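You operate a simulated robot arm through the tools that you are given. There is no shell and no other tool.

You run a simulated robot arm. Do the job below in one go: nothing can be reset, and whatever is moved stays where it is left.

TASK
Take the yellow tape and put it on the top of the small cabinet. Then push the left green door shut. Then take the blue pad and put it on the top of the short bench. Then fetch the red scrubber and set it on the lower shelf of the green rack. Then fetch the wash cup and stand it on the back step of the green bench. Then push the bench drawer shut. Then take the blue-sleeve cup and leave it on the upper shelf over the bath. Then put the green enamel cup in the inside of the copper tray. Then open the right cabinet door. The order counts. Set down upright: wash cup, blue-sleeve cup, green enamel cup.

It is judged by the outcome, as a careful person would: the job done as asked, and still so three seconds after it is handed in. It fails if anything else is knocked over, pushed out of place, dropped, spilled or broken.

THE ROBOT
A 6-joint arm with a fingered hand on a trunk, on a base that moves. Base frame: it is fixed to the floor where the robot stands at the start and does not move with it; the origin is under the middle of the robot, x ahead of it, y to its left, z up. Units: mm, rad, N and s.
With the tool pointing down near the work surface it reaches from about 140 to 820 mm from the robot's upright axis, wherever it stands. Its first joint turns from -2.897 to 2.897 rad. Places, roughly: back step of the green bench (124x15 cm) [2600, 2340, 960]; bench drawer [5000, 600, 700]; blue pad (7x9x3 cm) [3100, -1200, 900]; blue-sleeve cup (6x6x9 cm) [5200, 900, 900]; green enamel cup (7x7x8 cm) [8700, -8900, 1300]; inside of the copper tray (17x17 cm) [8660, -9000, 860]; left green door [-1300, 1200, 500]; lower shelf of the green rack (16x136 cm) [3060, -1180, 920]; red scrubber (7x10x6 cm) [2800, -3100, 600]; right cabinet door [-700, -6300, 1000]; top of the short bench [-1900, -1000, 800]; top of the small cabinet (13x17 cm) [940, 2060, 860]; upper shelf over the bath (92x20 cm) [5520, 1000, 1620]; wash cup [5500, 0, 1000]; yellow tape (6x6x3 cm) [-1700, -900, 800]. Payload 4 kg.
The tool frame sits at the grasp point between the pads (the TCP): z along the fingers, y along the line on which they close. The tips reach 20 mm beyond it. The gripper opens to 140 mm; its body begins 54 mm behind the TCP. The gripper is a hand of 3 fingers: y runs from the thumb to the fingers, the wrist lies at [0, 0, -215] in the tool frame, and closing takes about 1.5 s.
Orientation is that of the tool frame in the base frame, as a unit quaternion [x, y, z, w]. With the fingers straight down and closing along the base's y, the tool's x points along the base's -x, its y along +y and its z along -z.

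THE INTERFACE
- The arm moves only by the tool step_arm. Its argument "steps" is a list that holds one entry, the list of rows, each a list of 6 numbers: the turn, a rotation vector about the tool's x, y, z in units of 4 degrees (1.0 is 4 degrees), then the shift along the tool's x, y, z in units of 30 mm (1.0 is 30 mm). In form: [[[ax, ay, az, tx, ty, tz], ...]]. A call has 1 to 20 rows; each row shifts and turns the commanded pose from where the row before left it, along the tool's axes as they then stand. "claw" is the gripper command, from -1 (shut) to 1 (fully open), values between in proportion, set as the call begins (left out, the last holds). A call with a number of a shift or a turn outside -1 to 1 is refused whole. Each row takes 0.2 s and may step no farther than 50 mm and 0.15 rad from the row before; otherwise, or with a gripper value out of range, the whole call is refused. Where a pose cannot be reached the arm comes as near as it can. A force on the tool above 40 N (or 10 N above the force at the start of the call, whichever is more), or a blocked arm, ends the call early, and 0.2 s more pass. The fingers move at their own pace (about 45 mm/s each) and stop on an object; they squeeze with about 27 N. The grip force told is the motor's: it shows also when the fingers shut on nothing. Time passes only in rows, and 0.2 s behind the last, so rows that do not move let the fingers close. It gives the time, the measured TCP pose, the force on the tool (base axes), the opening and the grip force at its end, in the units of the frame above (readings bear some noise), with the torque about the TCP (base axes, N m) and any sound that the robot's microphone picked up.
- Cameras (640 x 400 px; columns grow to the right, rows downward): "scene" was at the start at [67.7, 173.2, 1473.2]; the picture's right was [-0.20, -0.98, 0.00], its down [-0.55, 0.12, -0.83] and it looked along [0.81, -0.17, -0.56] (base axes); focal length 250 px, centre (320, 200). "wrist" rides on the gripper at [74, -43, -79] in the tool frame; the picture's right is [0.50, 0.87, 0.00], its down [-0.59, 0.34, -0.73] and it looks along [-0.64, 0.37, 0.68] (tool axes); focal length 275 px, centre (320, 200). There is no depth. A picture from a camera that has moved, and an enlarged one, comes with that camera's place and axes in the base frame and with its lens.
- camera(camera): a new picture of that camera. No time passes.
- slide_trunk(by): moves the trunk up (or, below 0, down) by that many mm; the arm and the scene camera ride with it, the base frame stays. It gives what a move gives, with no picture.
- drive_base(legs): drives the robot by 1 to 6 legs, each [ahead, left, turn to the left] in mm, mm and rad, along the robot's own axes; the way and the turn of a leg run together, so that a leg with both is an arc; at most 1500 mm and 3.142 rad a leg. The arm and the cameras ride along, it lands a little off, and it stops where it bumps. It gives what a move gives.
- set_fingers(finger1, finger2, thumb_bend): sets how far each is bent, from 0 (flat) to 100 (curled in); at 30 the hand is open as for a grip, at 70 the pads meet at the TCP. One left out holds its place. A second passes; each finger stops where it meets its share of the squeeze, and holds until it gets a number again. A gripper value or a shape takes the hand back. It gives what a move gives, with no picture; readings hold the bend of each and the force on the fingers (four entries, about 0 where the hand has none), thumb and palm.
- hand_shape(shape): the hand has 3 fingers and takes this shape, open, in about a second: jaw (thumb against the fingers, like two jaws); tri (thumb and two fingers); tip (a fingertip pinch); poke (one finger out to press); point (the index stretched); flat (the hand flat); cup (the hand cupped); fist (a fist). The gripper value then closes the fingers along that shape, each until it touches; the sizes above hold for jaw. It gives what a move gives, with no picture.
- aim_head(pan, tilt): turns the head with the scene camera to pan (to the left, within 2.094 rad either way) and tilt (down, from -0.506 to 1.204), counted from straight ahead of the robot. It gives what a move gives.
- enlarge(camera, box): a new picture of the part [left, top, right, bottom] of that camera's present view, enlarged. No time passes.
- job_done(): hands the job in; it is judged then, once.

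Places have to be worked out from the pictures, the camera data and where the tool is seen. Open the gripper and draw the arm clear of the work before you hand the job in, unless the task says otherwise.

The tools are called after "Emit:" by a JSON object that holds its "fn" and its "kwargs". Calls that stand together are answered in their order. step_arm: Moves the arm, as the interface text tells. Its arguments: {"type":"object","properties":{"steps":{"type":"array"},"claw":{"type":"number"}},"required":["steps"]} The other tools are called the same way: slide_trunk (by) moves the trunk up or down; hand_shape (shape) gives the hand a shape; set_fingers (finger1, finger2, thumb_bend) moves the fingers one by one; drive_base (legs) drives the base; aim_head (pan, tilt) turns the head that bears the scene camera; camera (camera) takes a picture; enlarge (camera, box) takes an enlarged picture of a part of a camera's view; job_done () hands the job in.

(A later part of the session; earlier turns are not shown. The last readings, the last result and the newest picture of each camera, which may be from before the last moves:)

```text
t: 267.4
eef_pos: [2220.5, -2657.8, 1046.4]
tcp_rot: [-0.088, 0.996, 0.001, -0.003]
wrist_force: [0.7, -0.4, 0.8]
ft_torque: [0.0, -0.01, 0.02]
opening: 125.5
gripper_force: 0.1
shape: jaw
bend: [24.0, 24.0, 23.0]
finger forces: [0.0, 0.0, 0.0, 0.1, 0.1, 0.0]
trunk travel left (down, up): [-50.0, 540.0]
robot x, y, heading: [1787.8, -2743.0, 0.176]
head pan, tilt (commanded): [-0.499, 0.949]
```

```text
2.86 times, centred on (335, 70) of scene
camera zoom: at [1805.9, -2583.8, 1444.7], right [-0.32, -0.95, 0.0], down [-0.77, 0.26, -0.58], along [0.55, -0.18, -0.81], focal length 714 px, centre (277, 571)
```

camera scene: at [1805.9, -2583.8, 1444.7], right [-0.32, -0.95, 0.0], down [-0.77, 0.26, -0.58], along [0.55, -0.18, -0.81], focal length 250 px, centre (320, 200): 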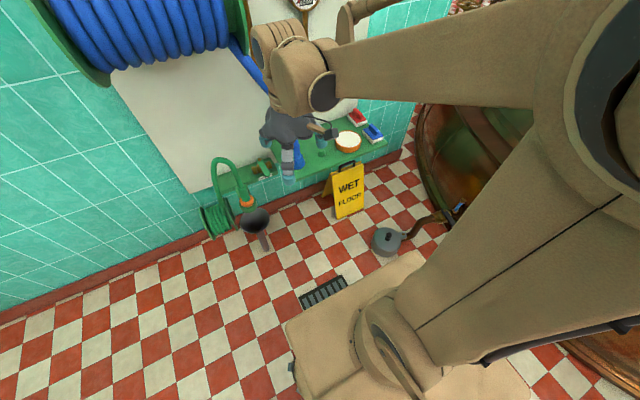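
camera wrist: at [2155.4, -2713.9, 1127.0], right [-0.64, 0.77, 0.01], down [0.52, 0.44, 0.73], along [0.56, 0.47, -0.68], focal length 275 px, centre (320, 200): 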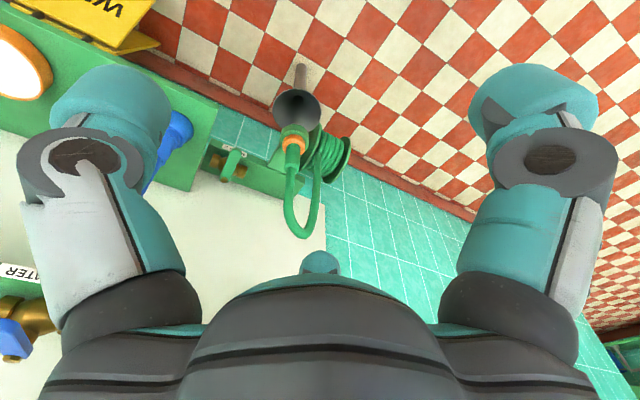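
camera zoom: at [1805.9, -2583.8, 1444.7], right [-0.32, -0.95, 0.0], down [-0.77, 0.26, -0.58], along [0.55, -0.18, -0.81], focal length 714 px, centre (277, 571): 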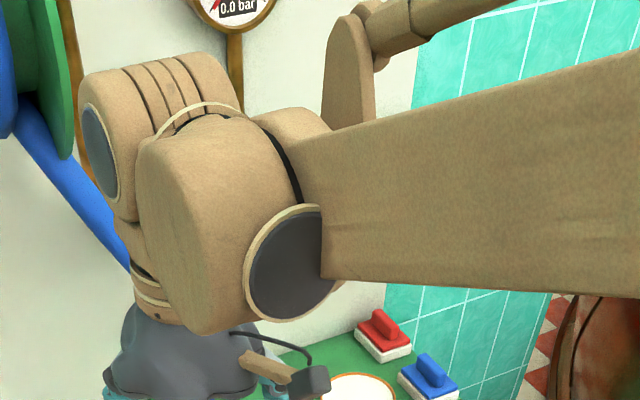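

The red scrubber (white base, red grip) is at about (2812,-3127), z≈617 – a low shelf. Before approaching I'll lower the trunk and test in free space whether the arm can get down to z≈620 at that reach.

Emit:
{"fn": "slide_trunk", "kwargs": {"by": -50}}

Emit:
{"fn": "step_arm", "kwargs": {"steps": [[[0, 0, 0, -0.427, -0.694, 0.86], [0, 0, 0, -0.427, -0.694, 0.86], [0, 0, 0, -0.427, -0.694, 0.86], [0, 0, 0, -0.427, -0.694, 0.86], [0, 0, 0, -0.427, -0.694, 0.86], [0, 0, 0, -0.427, -0.694, 0.86], [0, 0, 0, -0.427, -0.694, 0.86], [0, 0, 0, -0.427, -0.694, 0.86], [0, 0, 0, -0.427, -0.694, 0.86], [0, 0, 0, -0.427, -0.694, 0.86], [0, 0, 0, -0.427, -0.694, 0.86], [0, 0, 0, -0.427, -0.694, 0.86], [0, 0, 0, -0.427, -0.694, 0.86], [0, 0, 0, -0.427, -0.694, 0.86], [0, 0, 0, -0.427, -0.694, 0.86]]], "claw": 0.8}}

Emit:
{"fn": "camera", "kwargs": {"camera": "scene"}}

```text
t: 268.3
eef_pos: [2220.2, -2657.9, 997.8]
tcp_rot: [-0.088, 0.996, 0.001, -0.003]
wrist_force: [0.4, -0.3, 0.1]
ft_torque: [-0.01, 0.0, -0.01]
opening: 125.8
gripper_force: 0.1
shape: jaw
bend: [24.0, 24.0, 23.0]
finger forces: [0.0, 0.0, 0.0, 0.0, 0.1, 0.0]
trunk travel left (down, up): [0.0, 590.0]
robot x, y, heading: [1788.3, -2745.8, 0.175]
head pan, tilt (commanded): [-0.499, 0.949]
```

```text
t: 271.5
eef_pos: [2462.9, -2931.0, 608.2]
tcp_rot: [-0.088, 0.996, 0.001, -0.004]
wrist_force: [-0.9, 0.5, -0.1]
ft_torque: [0.04, 0.01, 0.0]
opening: 125.8
gripper_force: 0.0
shape: jaw
bend: [24.0, 24.0, 23.0]
finger forces: [0.0, 0.0, 0.1, 0.1, 0.1, 0.1]
trunk travel left (down, up): [0.0, 590.0]
robot x, y, heading: [1792.3, -2748.6, 0.175]
head pan, tilt (commanded): [-0.499, 0.949]
```

```text
taken
camera scene: at [1806.2, -2584.1, 1394.6], right [-0.32, -0.95, 0.0], down [-0.77, 0.26, -0.58], along [0.55, -0.19, -0.81], focal length 250 px, centre (320, 200)
```

scene: 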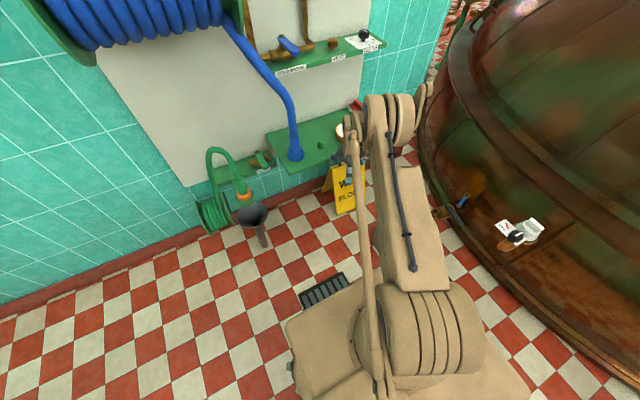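

The arm reaches z≈608 fine. An upper shelf (z≈938) overhangs the scrubber and a blue hose hangs nearby at y≈-2744, so I'll retract, drive closer keeping right of the hose, and use a forward tilt.

Emit:
{"fn": "step_arm", "kwargs": {"steps": [[[0, 0, 0, 0.78, 0.231, -0.867], [0, 0, 0, 0.78, 0.231, -0.867], [0, 0, 0, 0.78, 0.231, -0.867], [0, 0, 0, 0.78, 0.231, -0.867], [0, 0, 0, 0.78, 0.231, -0.867], [0, 0, 0, 0.78, 0.231, -0.867], [0, 0, 0, 0.78, 0.231, -0.867], [0, 0, 0, 0.78, 0.231, -0.867], [0, 0, 0, 0.78, 0.231, -0.867], [0, 0, 0, 0.78, 0.231, -0.867], [0, 0, 0, 0.78, 0.231, -0.867], [0, 0, 0, 0.78, 0.231, -0.867], [0, 0, 0, 0.78, 0.231, -0.867], [0, 0, 0, 0.78, 0.231, -0.867], [0, 0, 0, 0.78, 0.231, -0.867]]], "claw": 0.8}}

Emit:
{"fn": "drive_base", "kwargs": {"legs": [[300, -110, 0]]}}

Emit:
{"fn": "aim_head", "kwargs": {"pan": -0.3, "tilt": 0.8}}

Emit:
{"fn": "camera", "kwargs": {"camera": "scene"}}

Emit:
{"fn": "camera", "kwargs": {"camera": "wrist"}}

```text
t: 274.7
eef_pos: [2105.2, -2888.3, 1003.0]
tcp_rot: [-0.095, 0.995, 0.001, -0.003]
wrist_force: [-9.1, -5.7, 0.1]
ft_torque: [0.5, -0.82, -0.19]
opening: 126.0
gripper_force: 0.1
shape: jaw
bend: [24.0, 24.0, 23.0]
finger forces: [0.0, 0.0, 0.0, 0.0, 0.0, 0.1]
trunk travel left (down, up): [0.0, 590.0]
robot x, y, heading: [1787.9, -2746.9, 0.181]
head pan, tilt (commanded): [-0.499, 0.949]
```

```text
t: 276.8
eef_pos: [2420.1, -2947.4, 1004.3]
tcp_rot: [-0.095, 0.995, 0.001, -0.001]
wrist_force: [0.7, 0.8, -0.2]
ft_torque: [-0.03, -0.01, 0.01]
opening: 126.1
gripper_force: 0.1
shape: jaw
bend: [24.0, 24.0, 23.0]
finger forces: [0.0, 0.0, 0.0, 0.1, 0.0, 0.1]
trunk travel left (down, up): [0.0, 590.0]
robot x, y, heading: [2107.9, -2798.4, 0.184]
head pan, tilt (commanded): [-0.499, 0.949]
```

```text
t: 277.6
eef_pos: [2423.8, -2931.1, 1003.0]
tcp_rot: [-0.095, 0.995, -0.006, -0.005]
wrist_force: [-0.9, 0.6, -1.4]
ft_torque: [-0.03, -0.02, 0.01]
opening: 126.0
gripper_force: 0.0
shape: jaw
bend: [24.0, 24.0, 23.0]
finger forces: [0.1, 0.0, 0.0, 0.0, 0.1, 0.0]
trunk travel left (down, up): [0.0, 590.0]
robot x, y, heading: [2102.3, -2803.8, 0.177]
head pan, tilt (commanded): [-0.3, 0.799]
```

```text
taken
camera scene: at [2125.0, -2649.1, 1410.6], right [-0.12, -0.99, -0.02], down [-0.71, 0.1, -0.7], along [0.7, -0.07, -0.71], focal length 250 px, centre (320, 200)
```

scene: 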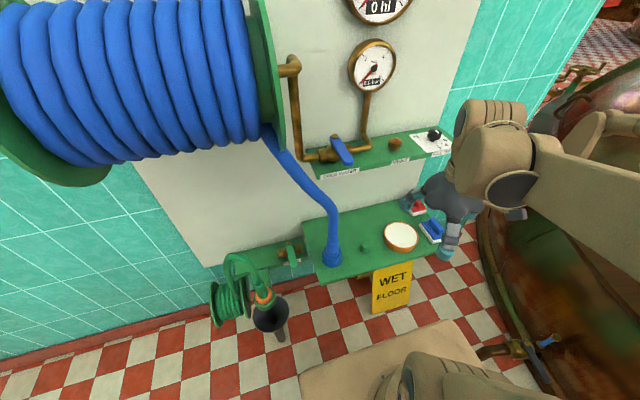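

```text
taken
camera wrist: at [2360.2, -2988.0, 1083.9], right [-0.65, 0.76, 0.0], down [0.52, 0.45, 0.73], along [0.55, 0.47, -0.69], focal length 275 px, centre (320, 200)
```

wrist: 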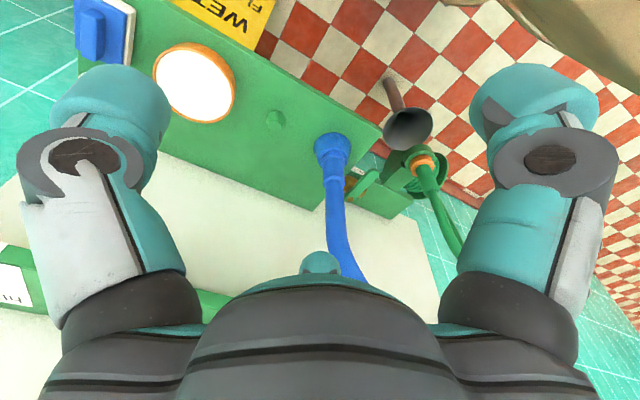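

The camera axes show a slight roll of the robot after the drive; I'll take another reading to see if it is steady.

Emit:
{"fn": "aim_head", "kwargs": {"pan": -0.45, "tilt": 0.85}}

Emit:
{"fn": "camera", "kwargs": {"camera": "scene"}}

```text
t: 278.2
eef_pos: [2424.2, -2932.5, 1003.4]
tcp_rot: [-0.095, 0.995, -0.006, -0.005]
wrist_force: [0.3, 0.7, -0.1]
ft_torque: [0.02, 0.01, -0.02]
opening: 125.9
gripper_force: 0.0
shape: jaw
bend: [24.0, 24.0, 23.0]
finger forces: [0.0, 0.1, 0.1, 0.0, 0.1, 0.1]
trunk travel left (down, up): [0.0, 590.0]
robot x, y, heading: [2108.9, -2801.2, 0.178]
head pan, tilt (commanded): [-0.45, 0.85]
```

```text
taken
camera scene: at [2120.4, -2660.1, 1406.4], right [-0.27, -0.96, -0.02], down [-0.72, 0.21, -0.66], along [0.64, -0.16, -0.75], focal length 250 px, centre (320, 200)
```

scene: 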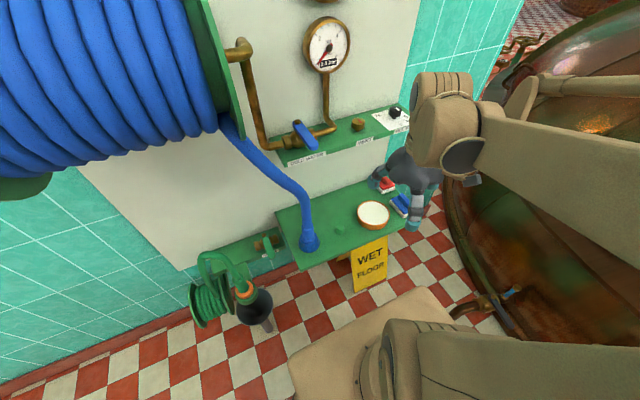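

The robot is steady, just tilted ~1° from the drain grate under a wheel. I'll enlarge the scrubber area.

Emit:
{"fn": "enlarge", "kwargs": {"camera": "scene", "box": [330, 80, 470, 260]}}

```text
2.22 times, centred on (400, 170) of scene
camera zoom: at [2120.4, -2660.1, 1406.4], right [-0.27, -0.96, -0.02], down [-0.72, 0.21, -0.66], along [0.64, -0.16, -0.75], focal length 555 px, centre (142, 267)
```

zoom: 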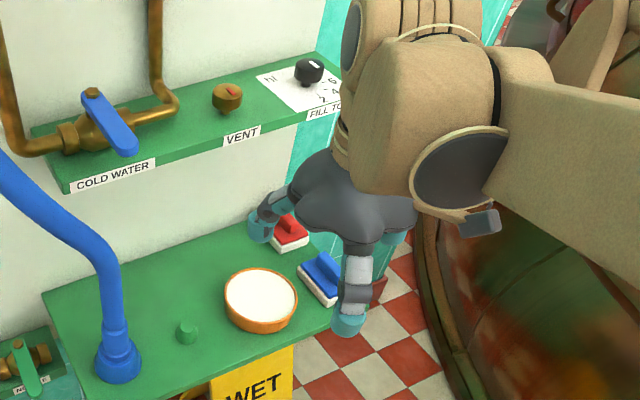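

Emit:
{"fn": "enlarge", "kwargs": {"camera": "scene", "box": [365, 155, 425, 225]}}

```text
5.71 times, centred on (395, 190) of scene
camera zoom: at [2120.4, -2660.1, 1406.4], right [-0.27, -0.96, -0.02], down [-0.72, 0.21, -0.66], along [0.64, -0.16, -0.75], focal length 1428 px, centre (-109, 257)
```

zoom: 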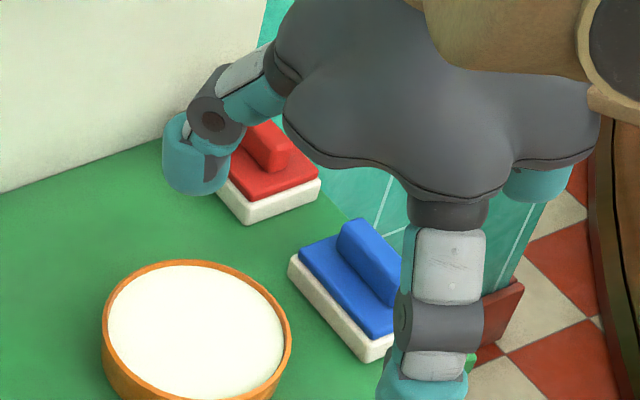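

Now it's clear: red plate with a ridge handle on a white base, long axis toward the wall, centre ≈(2827,-3129). I'll tilt the hand 36° forward, narrow the opening, and move to a waypoint in front of the shelf.

Emit:
{"fn": "step_arm", "kwargs": {"steps": [[[0, -1, 0, 0, 0, 0], [0, -1, 0, 0, 0, 0], [0, -1, 0, 0, 0, 0], [0, -1, 0, 0, 0, 0], [0, -1, 0, 0, 0, 0], [0, -1, 0, 0, 0, 0], [0, -1, 0, 0, 0, 0], [0, -1, 0, 0, 0, 0], [0, -1, 0, 0, 0, 0], [0, 0, 0, 0.042, -0.404, 0.955], [0, 0, 0, 0.042, -0.404, 0.955], [0, 0, 0, 0.042, -0.404, 0.955], [0, 0, 0, 0.042, -0.404, 0.955], [0, 0, 0, 0.042, -0.404, 0.955], [0, 0, 0, 0.042, -0.404, 0.955], [0, 0, 0, 0.042, -0.404, 0.955], [0, 0, 0, 0.042, -0.404, 0.955], [0, 0, 0, 0.042, -0.404, 0.955], [0, 0, 0, 0.042, -0.404, 0.955], [0, 0, 0, 0.042, -0.404, 0.955]]], "claw": 0.05}}

Emit:
{"fn": "camera", "kwargs": {"camera": "wrist"}}

Emit:
{"fn": "camera", "kwargs": {"camera": "scene"}}

```text
t: 282.4
eef_pos: [2621.1, -3035.9, 741.7]
tcp_rot: [-0.092, 0.948, 0.025, 0.302]
wrist_force: [-0.3, 0.0, -0.1]
ft_torque: [0.01, 0.0, -0.04]
opening: 73.8
gripper_force: 0.2
shape: jaw
bend: [33.0, 33.0, 32.0]
finger forces: [0.0, 0.0, 0.0, 0.1, 0.1, 0.0]
out of reach, approached as far as the arm can: row 20
trunk travel left (down, up): [0.0, 590.0]
robot x, y, heading: [2108.6, -2798.2, 0.174]
head pan, tilt (commanded): [-0.45, 0.85]
```

```text
taken
camera wrist: at [2524.8, -3097.5, 764.7], right [-0.56, 0.77, -0.3], down [-0.01, 0.35, 0.94], along [0.83, 0.53, -0.19], focal length 275 px, centre (320, 200)
```

wrist: 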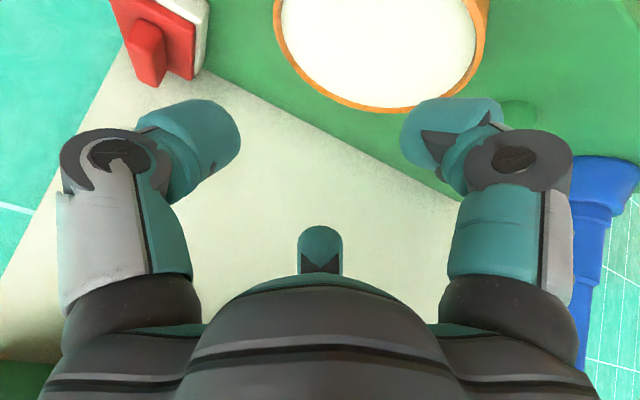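

```text
taken
camera scene: at [2120.7, -2660.4, 1406.4], right [-0.27, -0.96, -0.02], down [-0.72, 0.21, -0.66], along [0.64, -0.17, -0.75], focal length 250 px, centre (320, 200)
```

scene: 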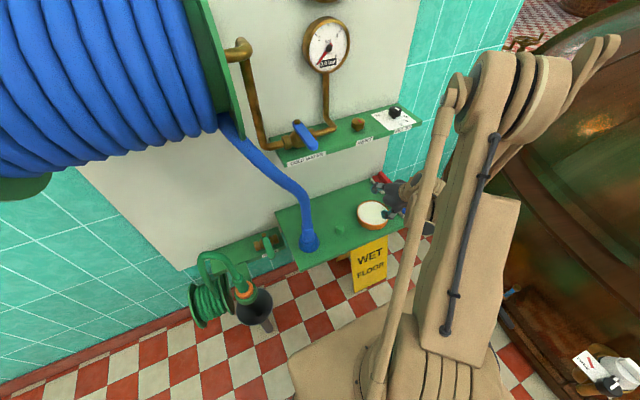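

The red scrubber is visible at the upper left of the wrist view. I'll move in further along the safe line to refine its position.

Emit:
{"fn": "step_arm", "kwargs": {"steps": [[[0, 0, 0, -0.635, -0.63, 0.637], [0, 0, 0, -0.635, -0.63, 0.637], [0, 0, 0, -0.635, -0.63, 0.637], [0, 0, 0, -0.635, -0.63, 0.637], [0, 0, 0, 0, 0, 0]]], "claw": 0.05}}

Emit:
{"fn": "camera", "kwargs": {"camera": "wrist"}}

Emit:
{"fn": "enlarge", "kwargs": {"camera": "scene", "box": [300, 60, 460, 260]}}

```text
t: 283.6
eef_pos: [2739.7, -3089.2, 725.6]
tcp_rot: [-0.092, 0.948, 0.024, 0.304]
wrist_force: [-0.1, -0.3, 0.6]
ft_torque: [0.02, 0.0, 0.0]
opening: 74.0
gripper_force: 0.0
shape: jaw
bend: [33.0, 33.0, 32.0]
finger forces: [0.0, 0.0, 0.0, 0.1, 0.0, 0.1]
trunk travel left (down, up): [0.0, 590.0]
robot x, y, heading: [2107.0, -2802.4, 0.175]
head pan, tilt (commanded): [-0.45, 0.85]
```

```text
taken
camera wrist: at [2644.1, -3151.7, 747.8], right [-0.56, 0.77, -0.3], down [-0.01, 0.35, 0.94], along [0.83, 0.53, -0.19], focal length 275 px, centre (320, 200)
```

wrist: 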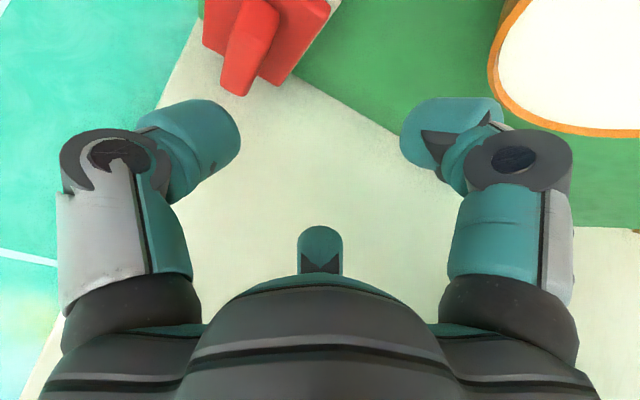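

```text
2.00 times, centred on (380, 160) of scene
camera zoom: at [2120.8, -2660.4, 1406.4], right [-0.27, -0.96, -0.02], down [-0.72, 0.21, -0.66], along [0.64, -0.16, -0.75], focal length 500 px, centre (200, 280)
```

zoom: 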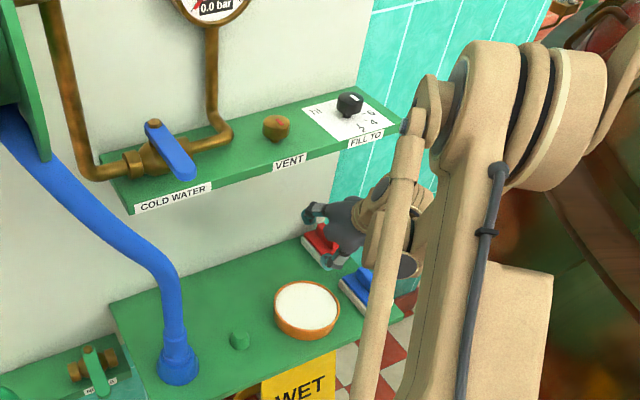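

Triangulating the ridge end from two wrist views gives (2834,-3121,657), so the ridge top is z≈657 and its centre ~(2804,-3126). I'll turn the hand 30° so two digits flank the ridge and one faces its far end, then move over it at z≈705.

Emit:
{"fn": "step_arm", "kwargs": {"steps": [[[0, 0, 1, 0, 0, 0], [0, 0, 1, 0, 0, 0], [0, 0, 1, 0, 0, 0], [0, 0, 1, 0, 0, 0], [0, 0, 1, 0, 0, 0], [0, 0, 1, 0, 0, 0], [0, 0, 1, 0, 0, 0], [0, 0, 0.5, 0, 0, 0], [0, 0, 0, -0.58, -0.283, 0.54], [0, 0, 0, -0.58, -0.283, 0.54], [0, 0, 0, -0.58, -0.283, 0.54], [0, 0, 0, 0, 0, 0]]], "claw": 0.05}}

Emit:
{"fn": "camera", "kwargs": {"camera": "wrist"}}

Emit:
{"fn": "enlarge", "kwargs": {"camera": "scene", "box": [320, 80, 440, 230]}}

```text
t: 286.2
eef_pos: [2803.0, -3127.4, 704.5]
tcp_rot: [0.157, 0.94, 0.101, 0.286]
wrist_force: [-0.2, -0.9, 0.9]
ft_torque: [-0.03, -0.01, -0.01]
opening: 73.8
gripper_force: 0.0
shape: jaw
bend: [33.0, 33.0, 32.0]
finger forces: [0.1, 0.0, 0.0, 0.0, 0.0, 0.0]
trunk travel left (down, up): [0.0, 590.0]
robot x, y, heading: [2103.2, -2803.6, 0.181]
head pan, tilt (commanded): [-0.45, 0.85]
```

```text
taken
camera wrist: at [2689.8, -3149.2, 720.2], right [-0.19, 0.98, -0.01], down [0.12, 0.03, 0.99], along [0.97, 0.19, -0.13], focal length 275 px, centre (320, 200)
```

wrist: 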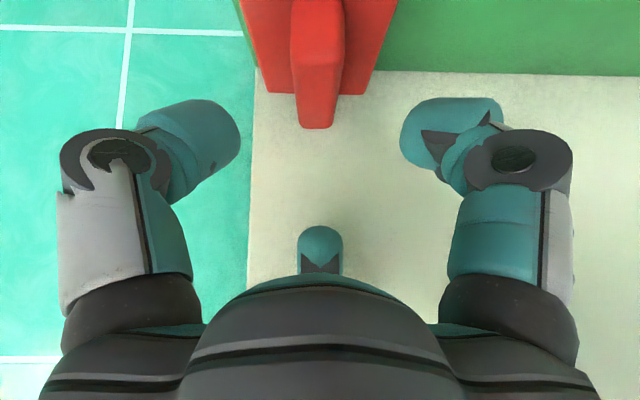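

```text
2.67 times, centred on (380, 155) of scene
camera zoom: at [2120.8, -2660.4, 1406.4], right [-0.27, -0.96, -0.02], down [-0.72, 0.21, -0.66], along [0.64, -0.16, -0.75], focal length 666 px, centre (160, 320)
```

zoom: 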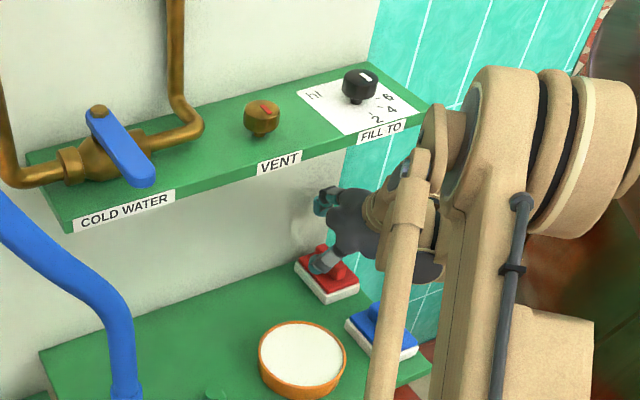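

The ridge is centred between the side digits. Now I descend about 39 mm while reducing the tilt to 24°.

Emit:
{"fn": "step_arm", "kwargs": {"steps": [[[0.5, 0.866, 0, 0.2, -0.115, 0.36], [0.5, 0.866, 0, 0.188, -0.108, 0.375], [0.5, 0.866, 0, 0.16, -0.09, 0.38]]], "claw": 0.05}}

Emit:
{"fn": "camera", "kwargs": {"camera": "wrist"}}

Emit:
{"fn": "enlarge", "kwargs": {"camera": "scene", "box": [320, 80, 440, 230]}}

```text
t: 287.1
eef_pos: [2804.1, -3127.0, 666.7]
tcp_rot: [0.162, 0.966, 0.066, 0.191]
wrist_force: [-1.0, 0.2, -0.3]
ft_torque: [-0.01, 0.0, 0.0]
opening: 73.7
gripper_force: 0.1
shape: jaw
bend: [33.0, 33.0, 32.0]
finger forces: [0.0, 0.0, 0.0, 0.0, 0.0, 0.0]
trunk travel left (down, up): [0.0, 590.0]
robot x, y, heading: [2105.5, -2801.0, 0.173]
head pan, tilt (commanded): [-0.45, 0.85]
```

```text
taken
camera wrist: at [2695.9, -3147.9, 705.9], right [-0.19, 0.98, -0.01], down [0.32, 0.07, 0.94], along [0.93, 0.17, -0.33], focal length 275 px, centre (320, 200)
```

wrist: 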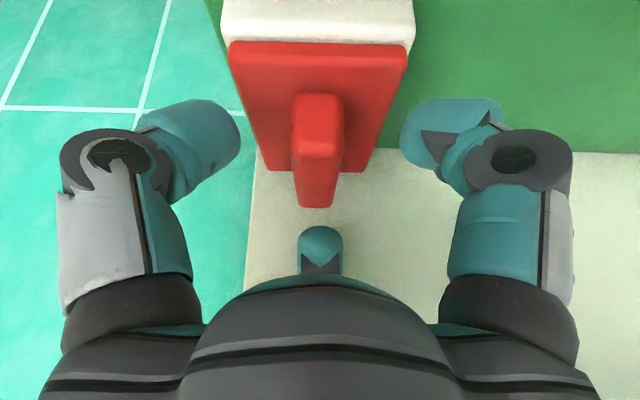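

```text
2.67 times, centred on (380, 155) of scene
camera zoom: at [2120.7, -2660.3, 1406.4], right [-0.27, -0.96, -0.02], down [-0.72, 0.21, -0.66], along [0.64, -0.17, -0.75], focal length 666 px, centre (160, 320)
```

zoom: 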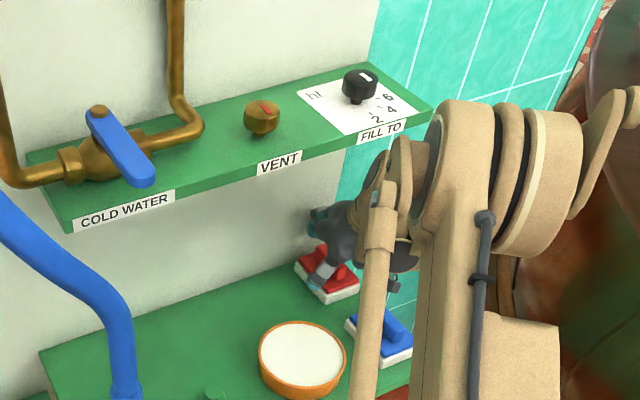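

Ridge spans x≈2774–2846, so I'll shift 8 mm forward and 3 mm down so the far digit sits just beyond the ridge end, then close.

Emit:
{"fn": "step_arm", "kwargs": {"steps": [[[0, 0, 0, -0.176, 0.102, 0.2], [0, 0, 0, 0, 0, 0.05]]], "claw": 0.05}}

Emit:
{"fn": "step_arm", "kwargs": {"steps": [[[0, 0, 0, 0, 0, 0], [0, 0, 0, 0, 0, 0], [0, 0, 0, 0, 0, 0], [0, 0, 0, 0, 0, 0], [0, 0, 0, 0, 0, 0], [0, 0, 0, 0, 0, 0], [0, 0, 0, 0, 0, 0]]], "claw": -1}}

Emit:
{"fn": "camera", "kwargs": {"camera": "wrist"}}

```text
t: 287.6
eef_pos: [2812.6, -3124.9, 661.1]
tcp_rot: [0.162, 0.966, 0.066, 0.192]
wrist_force: [0.3, -0.5, 0.0]
ft_torque: [-0.02, -0.01, 0.03]
opening: 73.9
gripper_force: 0.2
shape: jaw
bend: [33.0, 33.0, 32.0]
finger forces: [0.1, 0.0, 0.0, 0.0, 0.1, 0.0]
trunk travel left (down, up): [0.0, 590.0]
robot x, y, heading: [2103.5, -2802.9, 0.178]
head pan, tilt (commanded): [-0.45, 0.85]
```

```text
t: 289.2
eef_pos: [2811.6, -3125.0, 663.1]
tcp_rot: [0.162, 0.966, 0.066, 0.191]
wrist_force: [1.2, 0.7, 2.7]
ft_torque: [0.17, -0.11, -0.01]
opening: 27.6
gripper_force: 27.4
shape: jaw
bend: [64.0, 43.0, 50.0]
finger forces: [25.1, 17.3, 0.0, 0.0, 22.2, 0.0]
trunk travel left (down, up): [0.0, 590.0]
robot x, y, heading: [2106.9, -2800.4, 0.182]
head pan, tilt (commanded): [-0.45, 0.85]
```

```text
taken
camera wrist: at [2704.1, -3145.9, 701.5], right [-0.19, 0.98, -0.01], down [0.32, 0.07, 0.94], along [0.93, 0.18, -0.33], focal length 275 px, centre (320, 200)
```

wrist: 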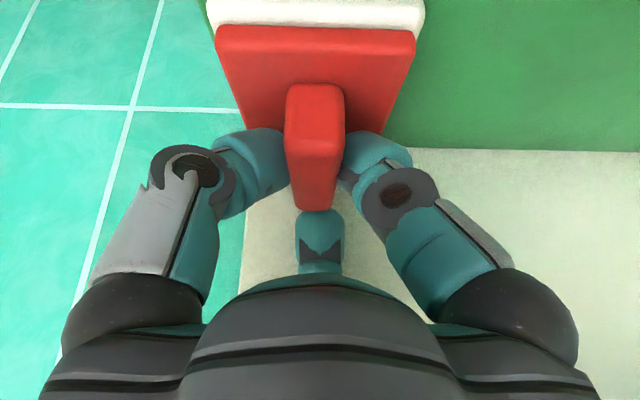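

The ridge is firmly held by all three digits. I'll lift while tilting back to 36° so the wrist swings out from under the upper shelf, then rise further.

Emit:
{"fn": "step_arm", "kwargs": {"steps": [[[-0.5, -0.866, 0, -0.16, 0.09, -0.38], [-0.5, -0.866, 0, -0.188, 0.108, -0.375], [-0.5, -0.866, 0, -0.2, 0.115, -0.36], [0, 0, 0, -0.37, 0.214, -0.59], [0, 0, 0, -0.37, 0.214, -0.59], [0, 0, 0, 0, 0, 0]]], "claw": -1}}

Emit:
{"fn": "camera", "kwargs": {"camera": "wrist"}}

Emit:
{"fn": "enlarge", "kwargs": {"camera": "scene", "box": [320, 80, 440, 230]}}

```text
t: 290.6
eef_pos: [2814.1, -3123.8, 744.5]
tcp_rot: [0.157, 0.94, 0.101, 0.286]
wrist_force: [-0.2, 0.3, -0.7]
ft_torque: [0.01, 0.02, -0.01]
opening: 26.6
gripper_force: 27.5
shape: jaw
bend: [64.0, 45.0, 50.0]
finger forces: [23.5, 26.6, 0.0, 0.1, 25.3, 0.0]
trunk travel left (down, up): [0.0, 590.0]
robot x, y, heading: [2106.0, -2799.1, 0.181]
head pan, tilt (commanded): [-0.45, 0.85]
```

```text
taken
camera wrist: at [2700.4, -3145.8, 759.4], right [-0.19, 0.98, -0.01], down [0.12, 0.03, 0.99], along [0.97, 0.19, -0.13], focal length 275 px, centre (320, 200)
```

wrist: 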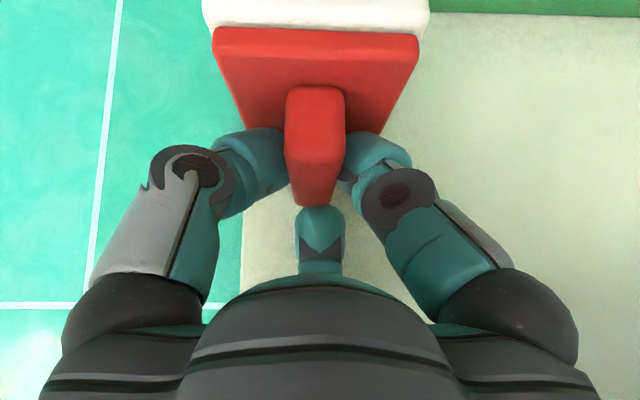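

```text
2.67 times, centred on (380, 155) of scene
camera zoom: at [2120.6, -2660.3, 1406.4], right [-0.27, -0.96, -0.02], down [-0.72, 0.21, -0.66], along [0.64, -0.17, -0.75], focal length 666 px, centre (160, 320)
```

zoom: 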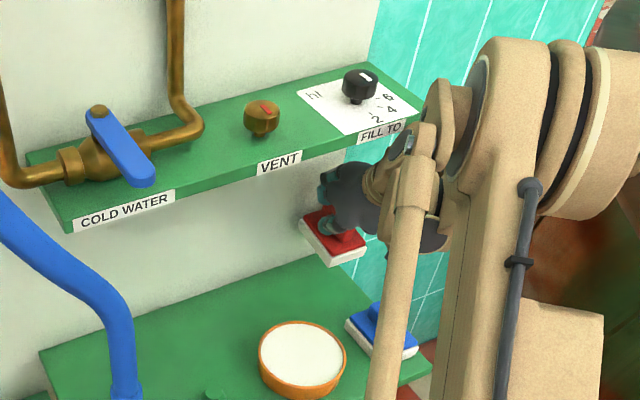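

The scrubber is held and lifted. I'll draw the arm back and up over the blue scrubber before moving the base.

Emit:
{"fn": "step_arm", "kwargs": {"steps": [[[0, 0, 0, 0.448, -0.258, -0.706], [0, 0, 0, 0.448, -0.258, -0.706], [0, 0, 0, 0.448, -0.258, -0.706], [0, 0, 0, 0.448, -0.258, -0.706], [0, 0, 0, 0.448, -0.258, -0.706], [0, 0, 0, 0.448, -0.258, -0.706], [0, 0, 0, 0.448, -0.258, -0.706], [0, 0, 0, 0.448, -0.258, -0.706], [0, 0, 0, 0.448, -0.258, -0.706], [0, 0, 0, 0.448, -0.258, -0.706], [0, 0, 0, 0.1, -0.06, -0.9], [0, 0, 0, 0.1, -0.06, -0.9], [0, 0, 0, 0.1, -0.06, -0.9], [0, 0, 0, 0.1, -0.06, -0.9]]], "claw": -1}}

Emit:
{"fn": "camera", "kwargs": {"camera": "scene"}}

```text
t: 293.6
eef_pos: [2496.7, -3182.2, 907.2]
tcp_rot: [0.157, 0.94, 0.102, 0.287]
wrist_force: [0.8, 0.0, -0.6]
ft_torque: [-0.03, 0.02, -0.04]
opening: 26.8
gripper_force: 26.9
shape: jaw
bend: [64.0, 45.0, 50.0]
finger forces: [23.5, 21.7, 0.0, 0.1, 25.3, 0.1]
trunk travel left (down, up): [0.0, 590.0]
robot x, y, heading: [2106.8, -2800.6, 0.181]
head pan, tilt (commanded): [-0.45, 0.85]
```

```text
taken
camera scene: at [2120.3, -2660.2, 1406.4], right [-0.27, -0.96, -0.02], down [-0.72, 0.21, -0.66], along [0.64, -0.17, -0.75], focal length 250 px, centre (320, 200)
```

scene: 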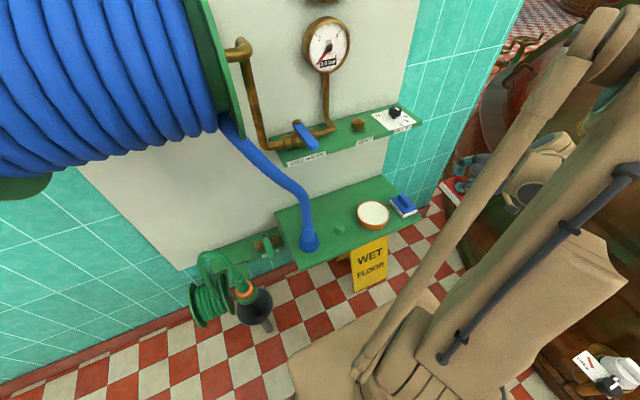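

Blue scrubber and plate are untouched. I'll swing the hand to the front, raise the trunk to travel height and back away.

Emit:
{"fn": "step_arm", "kwargs": {"steps": [[[0, 0, 0, 0.538, 0.844, -0.28], [0, 0, 0, 0.538, 0.844, -0.28], [0, 0, 0, 0.538, 0.844, -0.28], [0, 0, 0, 0.538, 0.844, -0.28], [0, 0, 0, 0.538, 0.844, -0.28], [0, 0, 0, 0.538, 0.844, -0.28], [0, 0, 0, 0.538, 0.844, -0.28], [0, 0, 0, 0.538, 0.844, -0.28], [0, 0, 0, 0.538, 0.844, -0.28], [0, 0, 0, 0.538, 0.844, -0.28]]], "claw": -1}}

Emit:
{"fn": "slide_trunk", "kwargs": {"by": 50}}

Emit:
{"fn": "drive_base", "kwargs": {"legs": [[-450, 0, 0], [0, 1450, 0], [0, 1500, 0]]}}

Emit:
{"fn": "aim_head", "kwargs": {"pan": 0.2, "tilt": 0.6}}

Emit:
{"fn": "camera", "kwargs": {"camera": "scene"}}

```text
t: 295.6
eef_pos: [2474.4, -3007.3, 984.9]
tcp_rot: [0.153, 0.941, 0.095, 0.286]
wrist_force: [0.3, -0.1, -1.2]
ft_torque: [0.02, 0.0, 0.03]
opening: 26.5
gripper_force: 27.2
shape: jaw
bend: [64.0, 45.0, 50.0]
finger forces: [24.1, 19.8, 0.1, 0.0, 25.4, 0.1]
trunk travel left (down, up): [0.0, 590.0]
robot x, y, heading: [2104.5, -2802.7, 0.177]
head pan, tilt (commanded): [-0.45, 0.85]
stopped in row 9: the arm was blocked; the commanded pose is now the measured one
```

```text
t: 296.5
eef_pos: [2472.0, -3008.0, 1034.3]
tcp_rot: [0.154, 0.941, 0.095, 0.287]
wrist_force: [0.7, 0.4, -0.3]
ft_torque: [-0.01, 0.02, 0.03]
opening: 26.5
gripper_force: 27.3
shape: jaw
bend: [64.0, 45.0, 50.0]
finger forces: [24.2, 20.0, 0.1, 0.1, 25.4, 0.0]
trunk travel left (down, up): [-50.0, 540.0]
robot x, y, heading: [2105.8, -2803.5, 0.18]
head pan, tilt (commanded): [-0.45, 0.85]
```

```text
t: 313.1
eef_pos: [1497.9, -168.1, 1032.3]
tcp_rot: [0.15, 0.942, 0.096, 0.286]
wrist_force: [-0.7, 0.4, -1.3]
ft_torque: [0.0, 0.02, -0.02]
opening: 26.4
gripper_force: 27.2
shape: jaw
bend: [64.0, 46.0, 50.0]
finger forces: [24.3, 20.1, 0.1, 0.0, 25.4, 0.1]
trunk travel left (down, up): [-50.0, 540.0]
robot x, y, heading: [1131.1, 30.6, 0.184]
head pan, tilt (commanded): [-0.45, 0.85]
```

```text
t: 314.1
eef_pos: [1498.8, -169.6, 1032.8]
tcp_rot: [0.15, 0.942, 0.096, 0.286]
wrist_force: [0.7, 0.6, -0.5]
ft_torque: [0.01, 0.02, 0.02]
opening: 26.5
gripper_force: 28.0
shape: jaw
bend: [64.0, 46.0, 50.0]
finger forces: [24.2, 20.0, 0.0, 0.1, 25.3, 0.0]
trunk travel left (down, up): [-50.0, 540.0]
robot x, y, heading: [1133.7, 26.5, 0.189]
head pan, tilt (commanded): [0.201, 0.6]
```

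```text
taken
camera scene: at [1157.9, 185.5, 1463.5], right [-0.34, -0.94, 0.0], down [-0.61, 0.22, -0.76], along [0.71, -0.26, -0.65], focal length 250 px, centre (320, 200)
```

scene: 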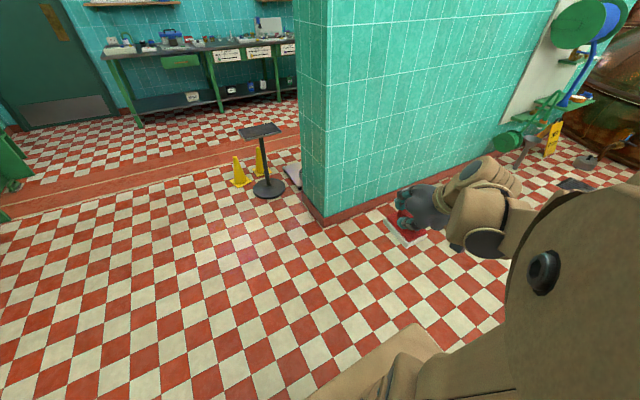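

The head did not reach its commanded pan – the folded arm is likely touching the head mast (that was the "blocked" event). I'll extend the hand forward and right to free it.

Emit:
{"fn": "step_arm", "kwargs": {"steps": [[[0, 0, 0, -0.538, -0.844, 0.28], [0, 0, 0, -0.538, -0.844, 0.28], [0, 0, 0, -0.538, -0.844, 0.28], [0, 0, 0, -0.538, -0.844, 0.28], [0, 0, 0, -0.538, -0.844, 0.0], [0, 0, 0, -0.538, 0.3, 0.5], [0, 0, 0, -0.538, 0.3, 0.5]]], "claw": -1}}

Emit:
{"fn": "aim_head", "kwargs": {"pan": 0.3, "tilt": 0.6}}

Emit:
{"fn": "camera", "kwargs": {"camera": "scene"}}

```text
t: 315.7
eef_pos: [1596.7, -302.6, 1007.3]
tcp_rot: [0.151, 0.942, 0.094, 0.285]
wrist_force: [0.2, -0.3, -0.8]
ft_torque: [-0.01, 0.02, 0.03]
opening: 26.5
gripper_force: 27.2
shape: jaw
bend: [64.0, 46.0, 50.0]
finger forces: [24.2, 20.0, 0.1, 0.0, 25.5, 0.0]
trunk travel left (down, up): [-50.0, 540.0]
robot x, y, heading: [1133.1, 31.8, 0.19]
head pan, tilt (commanded): [0.201, 0.6]
```

```text
t: 316.4
eef_pos: [1597.1, -301.6, 1008.6]
tcp_rot: [0.15, 0.942, 0.096, 0.286]
wrist_force: [-0.2, 0.1, -0.6]
ft_torque: [-0.02, 0.0, -0.05]
opening: 26.3
gripper_force: 26.8
shape: jaw
bend: [64.0, 46.0, 50.0]
finger forces: [24.2, 20.0, 0.1, 0.0, 25.6, 0.0]
trunk travel left (down, up): [-50.0, 540.0]
robot x, y, heading: [1136.4, 29.2, 0.188]
head pan, tilt (commanded): [0.3, 0.6]
```

```text
taken
camera scene: at [1156.6, 255.1, 1473.1], right [0.47, -0.88, 0.0], down [-0.5, -0.26, -0.82], along [0.73, 0.39, -0.57], focal length 250 px, centre (320, 200)
```

scene: 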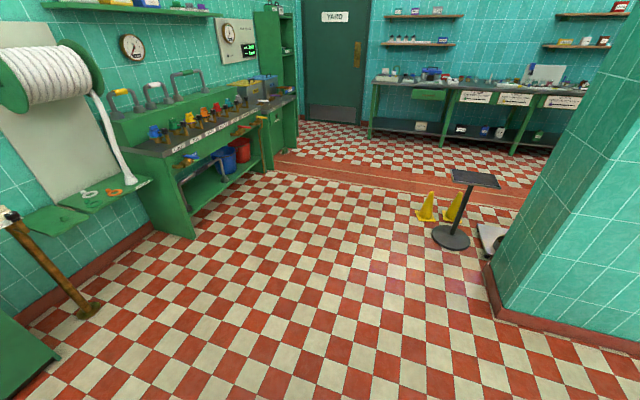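

The head is free again and the route is clear. I'll continue around the wall end to the rack side.

Emit:
{"fn": "drive_base", "kwargs": {"legs": [[300, 760, -0.188], [1300, 0, 0], [1350, 0, 0], [0, 0, -1.49], [0, 0, -1.485]]}}

Emit:
{"fn": "aim_head", "kwargs": {"pan": 0.3, "tilt": 0.6}}

Emit:
{"fn": "camera", "kwargs": {"camera": "scene"}}

```text
t: 340.6
eef_pos: [3569.2, 1173.0, 1008.0]
tcp_rot: [0.94, -0.161, -0.287, 0.093]
wrist_force: [1.2, -0.3, -1.0]
ft_torque: [0.0, 0.03, 0.04]
opening: 26.6
gripper_force: 26.7
shape: jaw
bend: [64.0, 46.0, 50.0]
finger forces: [23.1, 19.9, 0.1, 0.0, 25.1, 0.1]
trunk travel left (down, up): [-50.0, 540.0]
robot x, y, heading: [4027.2, 830.2, -2.984]
head pan, tilt (commanded): [0.3, 0.6]
```

```text
t: 341.2
eef_pos: [3569.2, 1175.3, 1007.7]
tcp_rot: [0.94, -0.162, -0.286, 0.092]
wrist_force: [-0.1, -0.4, -0.9]
ft_torque: [0.04, 0.0, -0.01]
opening: 26.3
gripper_force: 27.0
shape: jaw
bend: [64.0, 46.0, 50.0]
finger forces: [23.2, 19.9, 0.0, 0.0, 25.1, 0.1]
trunk travel left (down, up): [-50.0, 540.0]
robot x, y, heading: [4023.2, 829.1, -2.976]
head pan, tilt (commanded): [0.3, 0.6]
```

```text
taken
camera scene: at [3997.7, 609.3, 1473.1], right [-0.45, 0.89, 0.0], down [0.51, 0.25, -0.82], along [-0.74, -0.37, -0.57], focal length 250 px, centre (320, 200)
```

scene: 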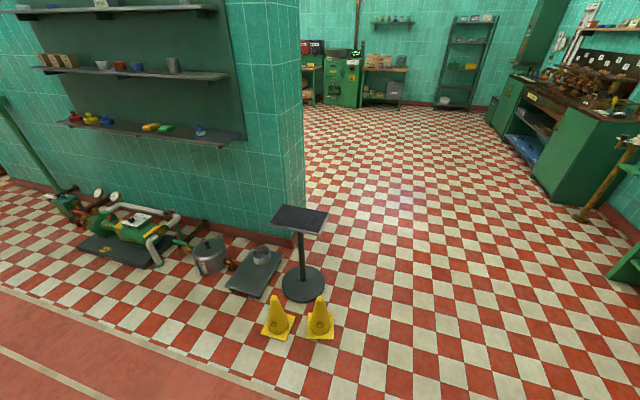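

I'm round the wall end. I'll go left in front of the rack and approach to the working distance.

Emit:
{"fn": "drive_base", "kwargs": {"legs": [[0, 1000, 0], [0, 930, 0], [380, 0, 0]]}}

Emit:
{"fn": "aim_head", "kwargs": {"pan": 0.0, "tilt": 0.7}}

Emit:
{"fn": "camera", "kwargs": {"camera": "scene"}}

Emit:
{"fn": "camera", "kwargs": {"camera": "wrist"}}

```text
t: 352.9
eef_pos: [3507.9, -802.7, 1007.8]
tcp_rot: [0.941, -0.156, -0.286, 0.094]
wrist_force: [0.7, -0.9, -1.3]
ft_torque: [-0.02, 0.0, -0.02]
opening: 26.4
gripper_force: 27.0
shape: jaw
bend: [64.0, 46.0, 50.0]
finger forces: [23.2, 19.8, 0.0, 0.0, 25.1, 0.0]
trunk travel left (down, up): [-50.0, 540.0]
robot x, y, heading: [3971.1, -1137.5, -2.964]
head pan, tilt (commanded): [0.3, 0.6]
```

```text
t: 353.7
eef_pos: [3508.2, -802.2, 1008.9]
tcp_rot: [0.941, -0.155, -0.286, 0.094]
wrist_force: [0.2, -0.2, -1.6]
ft_torque: [-0.05, 0.04, -0.03]
opening: 26.7
gripper_force: 26.8
shape: jaw
bend: [64.0, 46.0, 50.0]
finger forces: [23.2, 19.8, 0.1, 0.0, 25.2, 0.0]
trunk travel left (down, up): [-50.0, 540.0]
robot x, y, heading: [3965.6, -1138.3, -2.965]
head pan, tilt (commanded): [0.0, 0.7]
```

```text
taken
camera scene: at [3938.4, -1336.1, 1464.5], right [-0.17, 0.98, 0.0], down [0.63, 0.11, -0.77], along [-0.75, -0.13, -0.64], focal length 250 px, centre (320, 200)
```

scene: 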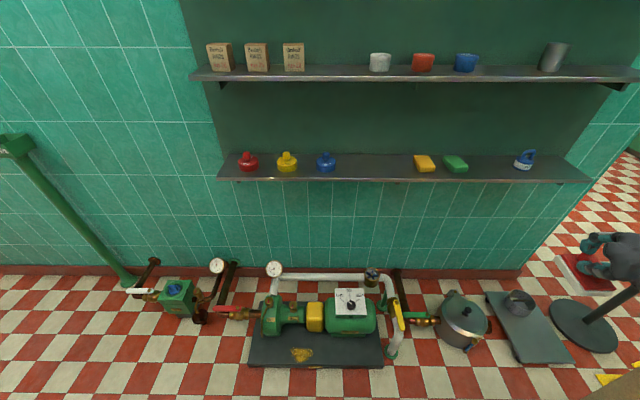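

```text
taken
camera wrist: at [3621.2, -781.3, 1024.2], right [0.19, -0.98, -0.02], down [-0.13, -0.05, 0.99], along [-0.97, -0.18, -0.13], focal length 275 px, centre (320, 200)
```

wrist: 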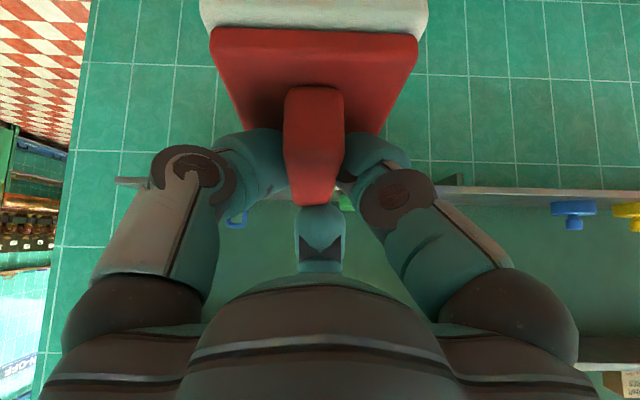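

The lower shelf is free between the blue stopper and the yellow pad; I'll aim the scrubber at about (3079,-1262). First I close the distance by 70 mm.

Emit:
{"fn": "drive_base", "kwargs": {"legs": [[70, 0, -0.012]]}}

Emit:
{"fn": "camera", "kwargs": {"camera": "scene"}}

```text
t: 354.7
eef_pos: [3441.9, -808.0, 1007.9]
tcp_rot: [0.94, -0.161, -0.285, 0.092]
wrist_force: [-0.4, -0.1, -1.3]
ft_torque: [0.02, 0.0, -0.02]
opening: 26.6
gripper_force: 27.1
shape: jaw
bend: [64.0, 46.0, 50.0]
finger forces: [23.2, 19.9, 0.0, 0.1, 25.1, 0.0]
trunk travel left (down, up): [-50.0, 540.0]
robot x, y, heading: [3900.3, -1150.8, -2.976]
head pan, tilt (commanded): [0.0, 0.7]
```

```text
taken
camera scene: at [3865.9, -1347.5, 1464.4], right [-0.16, 0.99, 0.0], down [0.64, 0.1, -0.76], along [-0.75, -0.12, -0.64], focal length 250 px, centre (320, 200)
```

scene: 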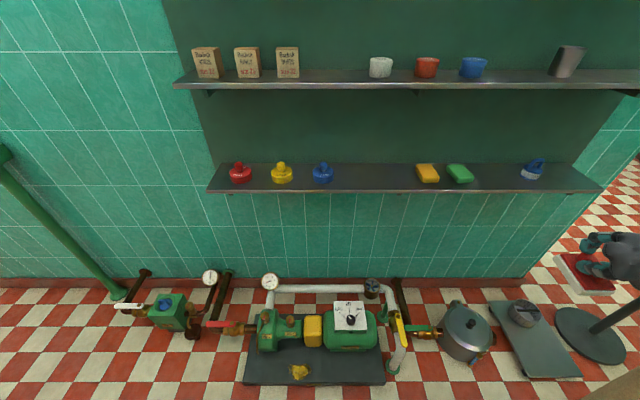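

I'll bring the scrubber across to a point 150 mm in front of its final spot, at z≈1030.

Emit:
{"fn": "step_arm", "kwargs": {"steps": [[[0, 0, 0, -0.067, 0.96, 0.296], [0, 0, 0, -0.067, 0.96, 0.296], [0, 0, 0, -0.067, 0.96, 0.296], [0, 0, 0, -0.067, 0.96, 0.296], [0, 0, 0, -0.067, 0.96, 0.296], [0, 0, 0, -0.067, 0.96, 0.296], [0, 0, 0, -0.067, 0.96, 0.296], [0, 0, 0, -0.067, 0.96, 0.296], [0, 0, 0, -0.067, 0.96, 0.296], [0, 0, 0, -0.067, 0.96, 0.296], [0, 0, 0, -0.067, 0.96, 0.296], [0, 0, 0, -0.067, 0.96, 0.296], [0, 0, 0, -0.067, 0.96, 0.296], [0, 0, 0, -0.067, 0.96, 0.296], [0, 0, 0, -0.067, 0.96, 0.296], [0, 0, 0, -0.067, 0.96, 0.296]]], "claw": -1}}

Emit:
{"fn": "camera", "kwargs": {"camera": "scene"}}

Emit:
{"fn": "camera", "kwargs": {"camera": "wrist"}}

```text
t: 358.1
eef_pos: [3220.0, -1238.9, 1030.0]
tcp_rot: [0.94, -0.162, -0.285, 0.092]
wrist_force: [-0.1, -0.1, -0.8]
ft_torque: [0.0, 0.01, -0.03]
opening: 26.2
gripper_force: 26.7
shape: jaw
bend: [64.0, 46.0, 50.0]
finger forces: [23.8, 19.2, 0.0, 0.1, 25.3, 0.0]
trunk travel left (down, up): [-50.0, 540.0]
robot x, y, heading: [3896.7, -1153.4, -2.977]
head pan, tilt (commanded): [0.0, 0.7]
```

```text
taken
camera scene: at [3866.4, -1348.0, 1464.4], right [-0.16, 0.99, 0.0], down [0.64, 0.1, -0.76], along [-0.75, -0.12, -0.64], focal length 250 px, centre (320, 200)
```

scene: 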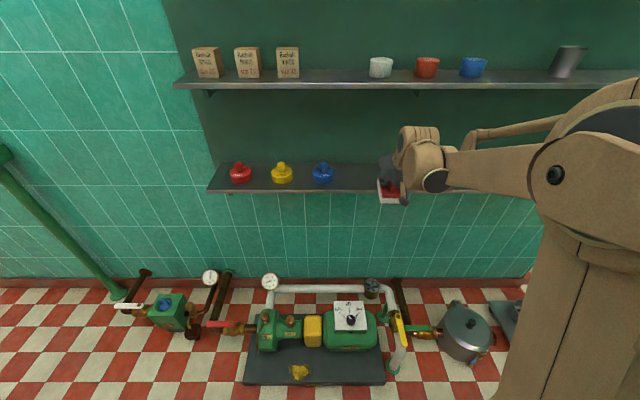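

```text
taken
camera wrist: at [3334.1, -1219.3, 1045.6], right [0.18, -0.98, -0.02], down [-0.13, -0.05, 0.99], along [-0.98, -0.17, -0.14], focal length 275 px, centre (320, 200)
```

wrist: 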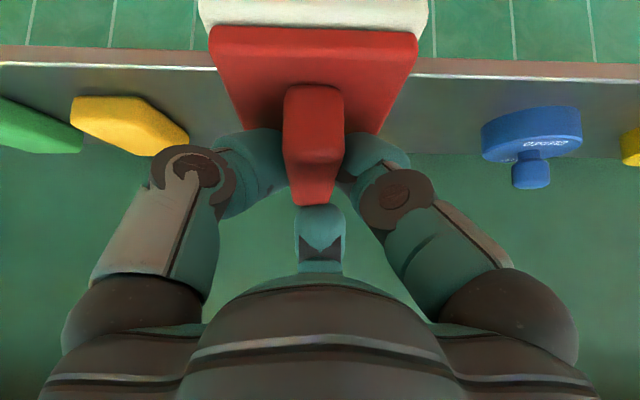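

The scrubber is centred between the yellow pad and blue stopper. I'll push it in over the shelf by 147 mm.

Emit:
{"fn": "step_arm", "kwargs": {"steps": [[[0, 0, 0, -0.687, 0.38, 0.612], [0, 0, 0, -0.687, 0.38, 0.612], [0, 0, 0, -0.687, 0.38, 0.612], [0, 0, 0, -0.687, 0.38, 0.612], [0, 0, 0, -0.687, 0.38, 0.612], [0, 0, 0, 0, 0, 0]]], "claw": -1}}

Emit:
{"fn": "enlarge", "kwargs": {"camera": "scene", "box": [280, 40, 500, 220]}}

Emit:
{"fn": "camera", "kwargs": {"camera": "wrist"}}

```text
t: 359.5
eef_pos: [3074.8, -1261.1, 1021.9]
tcp_rot: [0.94, -0.162, -0.286, 0.091]
wrist_force: [0.3, -0.7, -0.4]
ft_torque: [0.01, 0.03, 0.03]
opening: 26.2
gripper_force: 27.4
shape: jaw
bend: [64.0, 46.0, 50.0]
finger forces: [23.8, 19.2, 0.1, 0.1, 25.4, 0.1]
trunk travel left (down, up): [-50.0, 540.0]
robot x, y, heading: [3900.4, -1149.4, -2.979]
head pan, tilt (commanded): [0.0, 0.7]
```

```text
2.22 times, centred on (390, 130) of scene
camera zoom: at [3866.5, -1347.8, 1464.4], right [-0.16, 0.99, 0.0], down [0.64, 0.1, -0.76], along [-0.75, -0.12, -0.64], focal length 555 px, centre (164, 356)
```

zoom: 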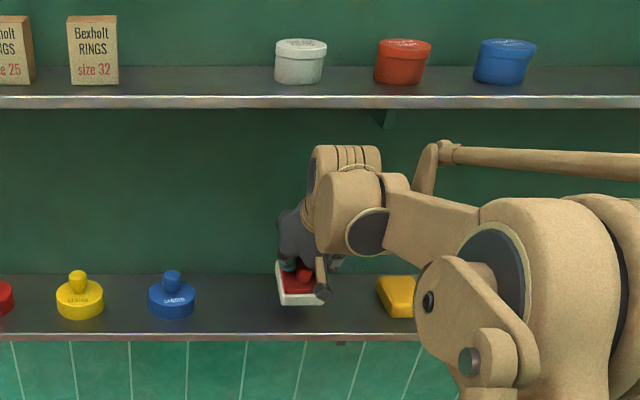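

```text
taken
camera wrist: at [3187.4, -1242.5, 1038.2], right [0.18, -0.98, -0.02], down [-0.13, -0.05, 0.99], along [-0.98, -0.17, -0.14], focal length 275 px, centre (320, 200)
```

wrist: 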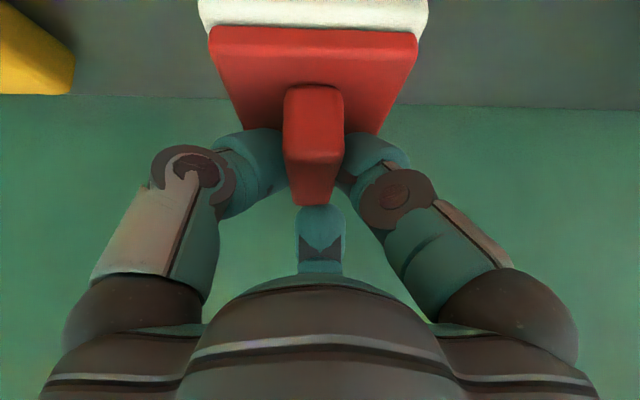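

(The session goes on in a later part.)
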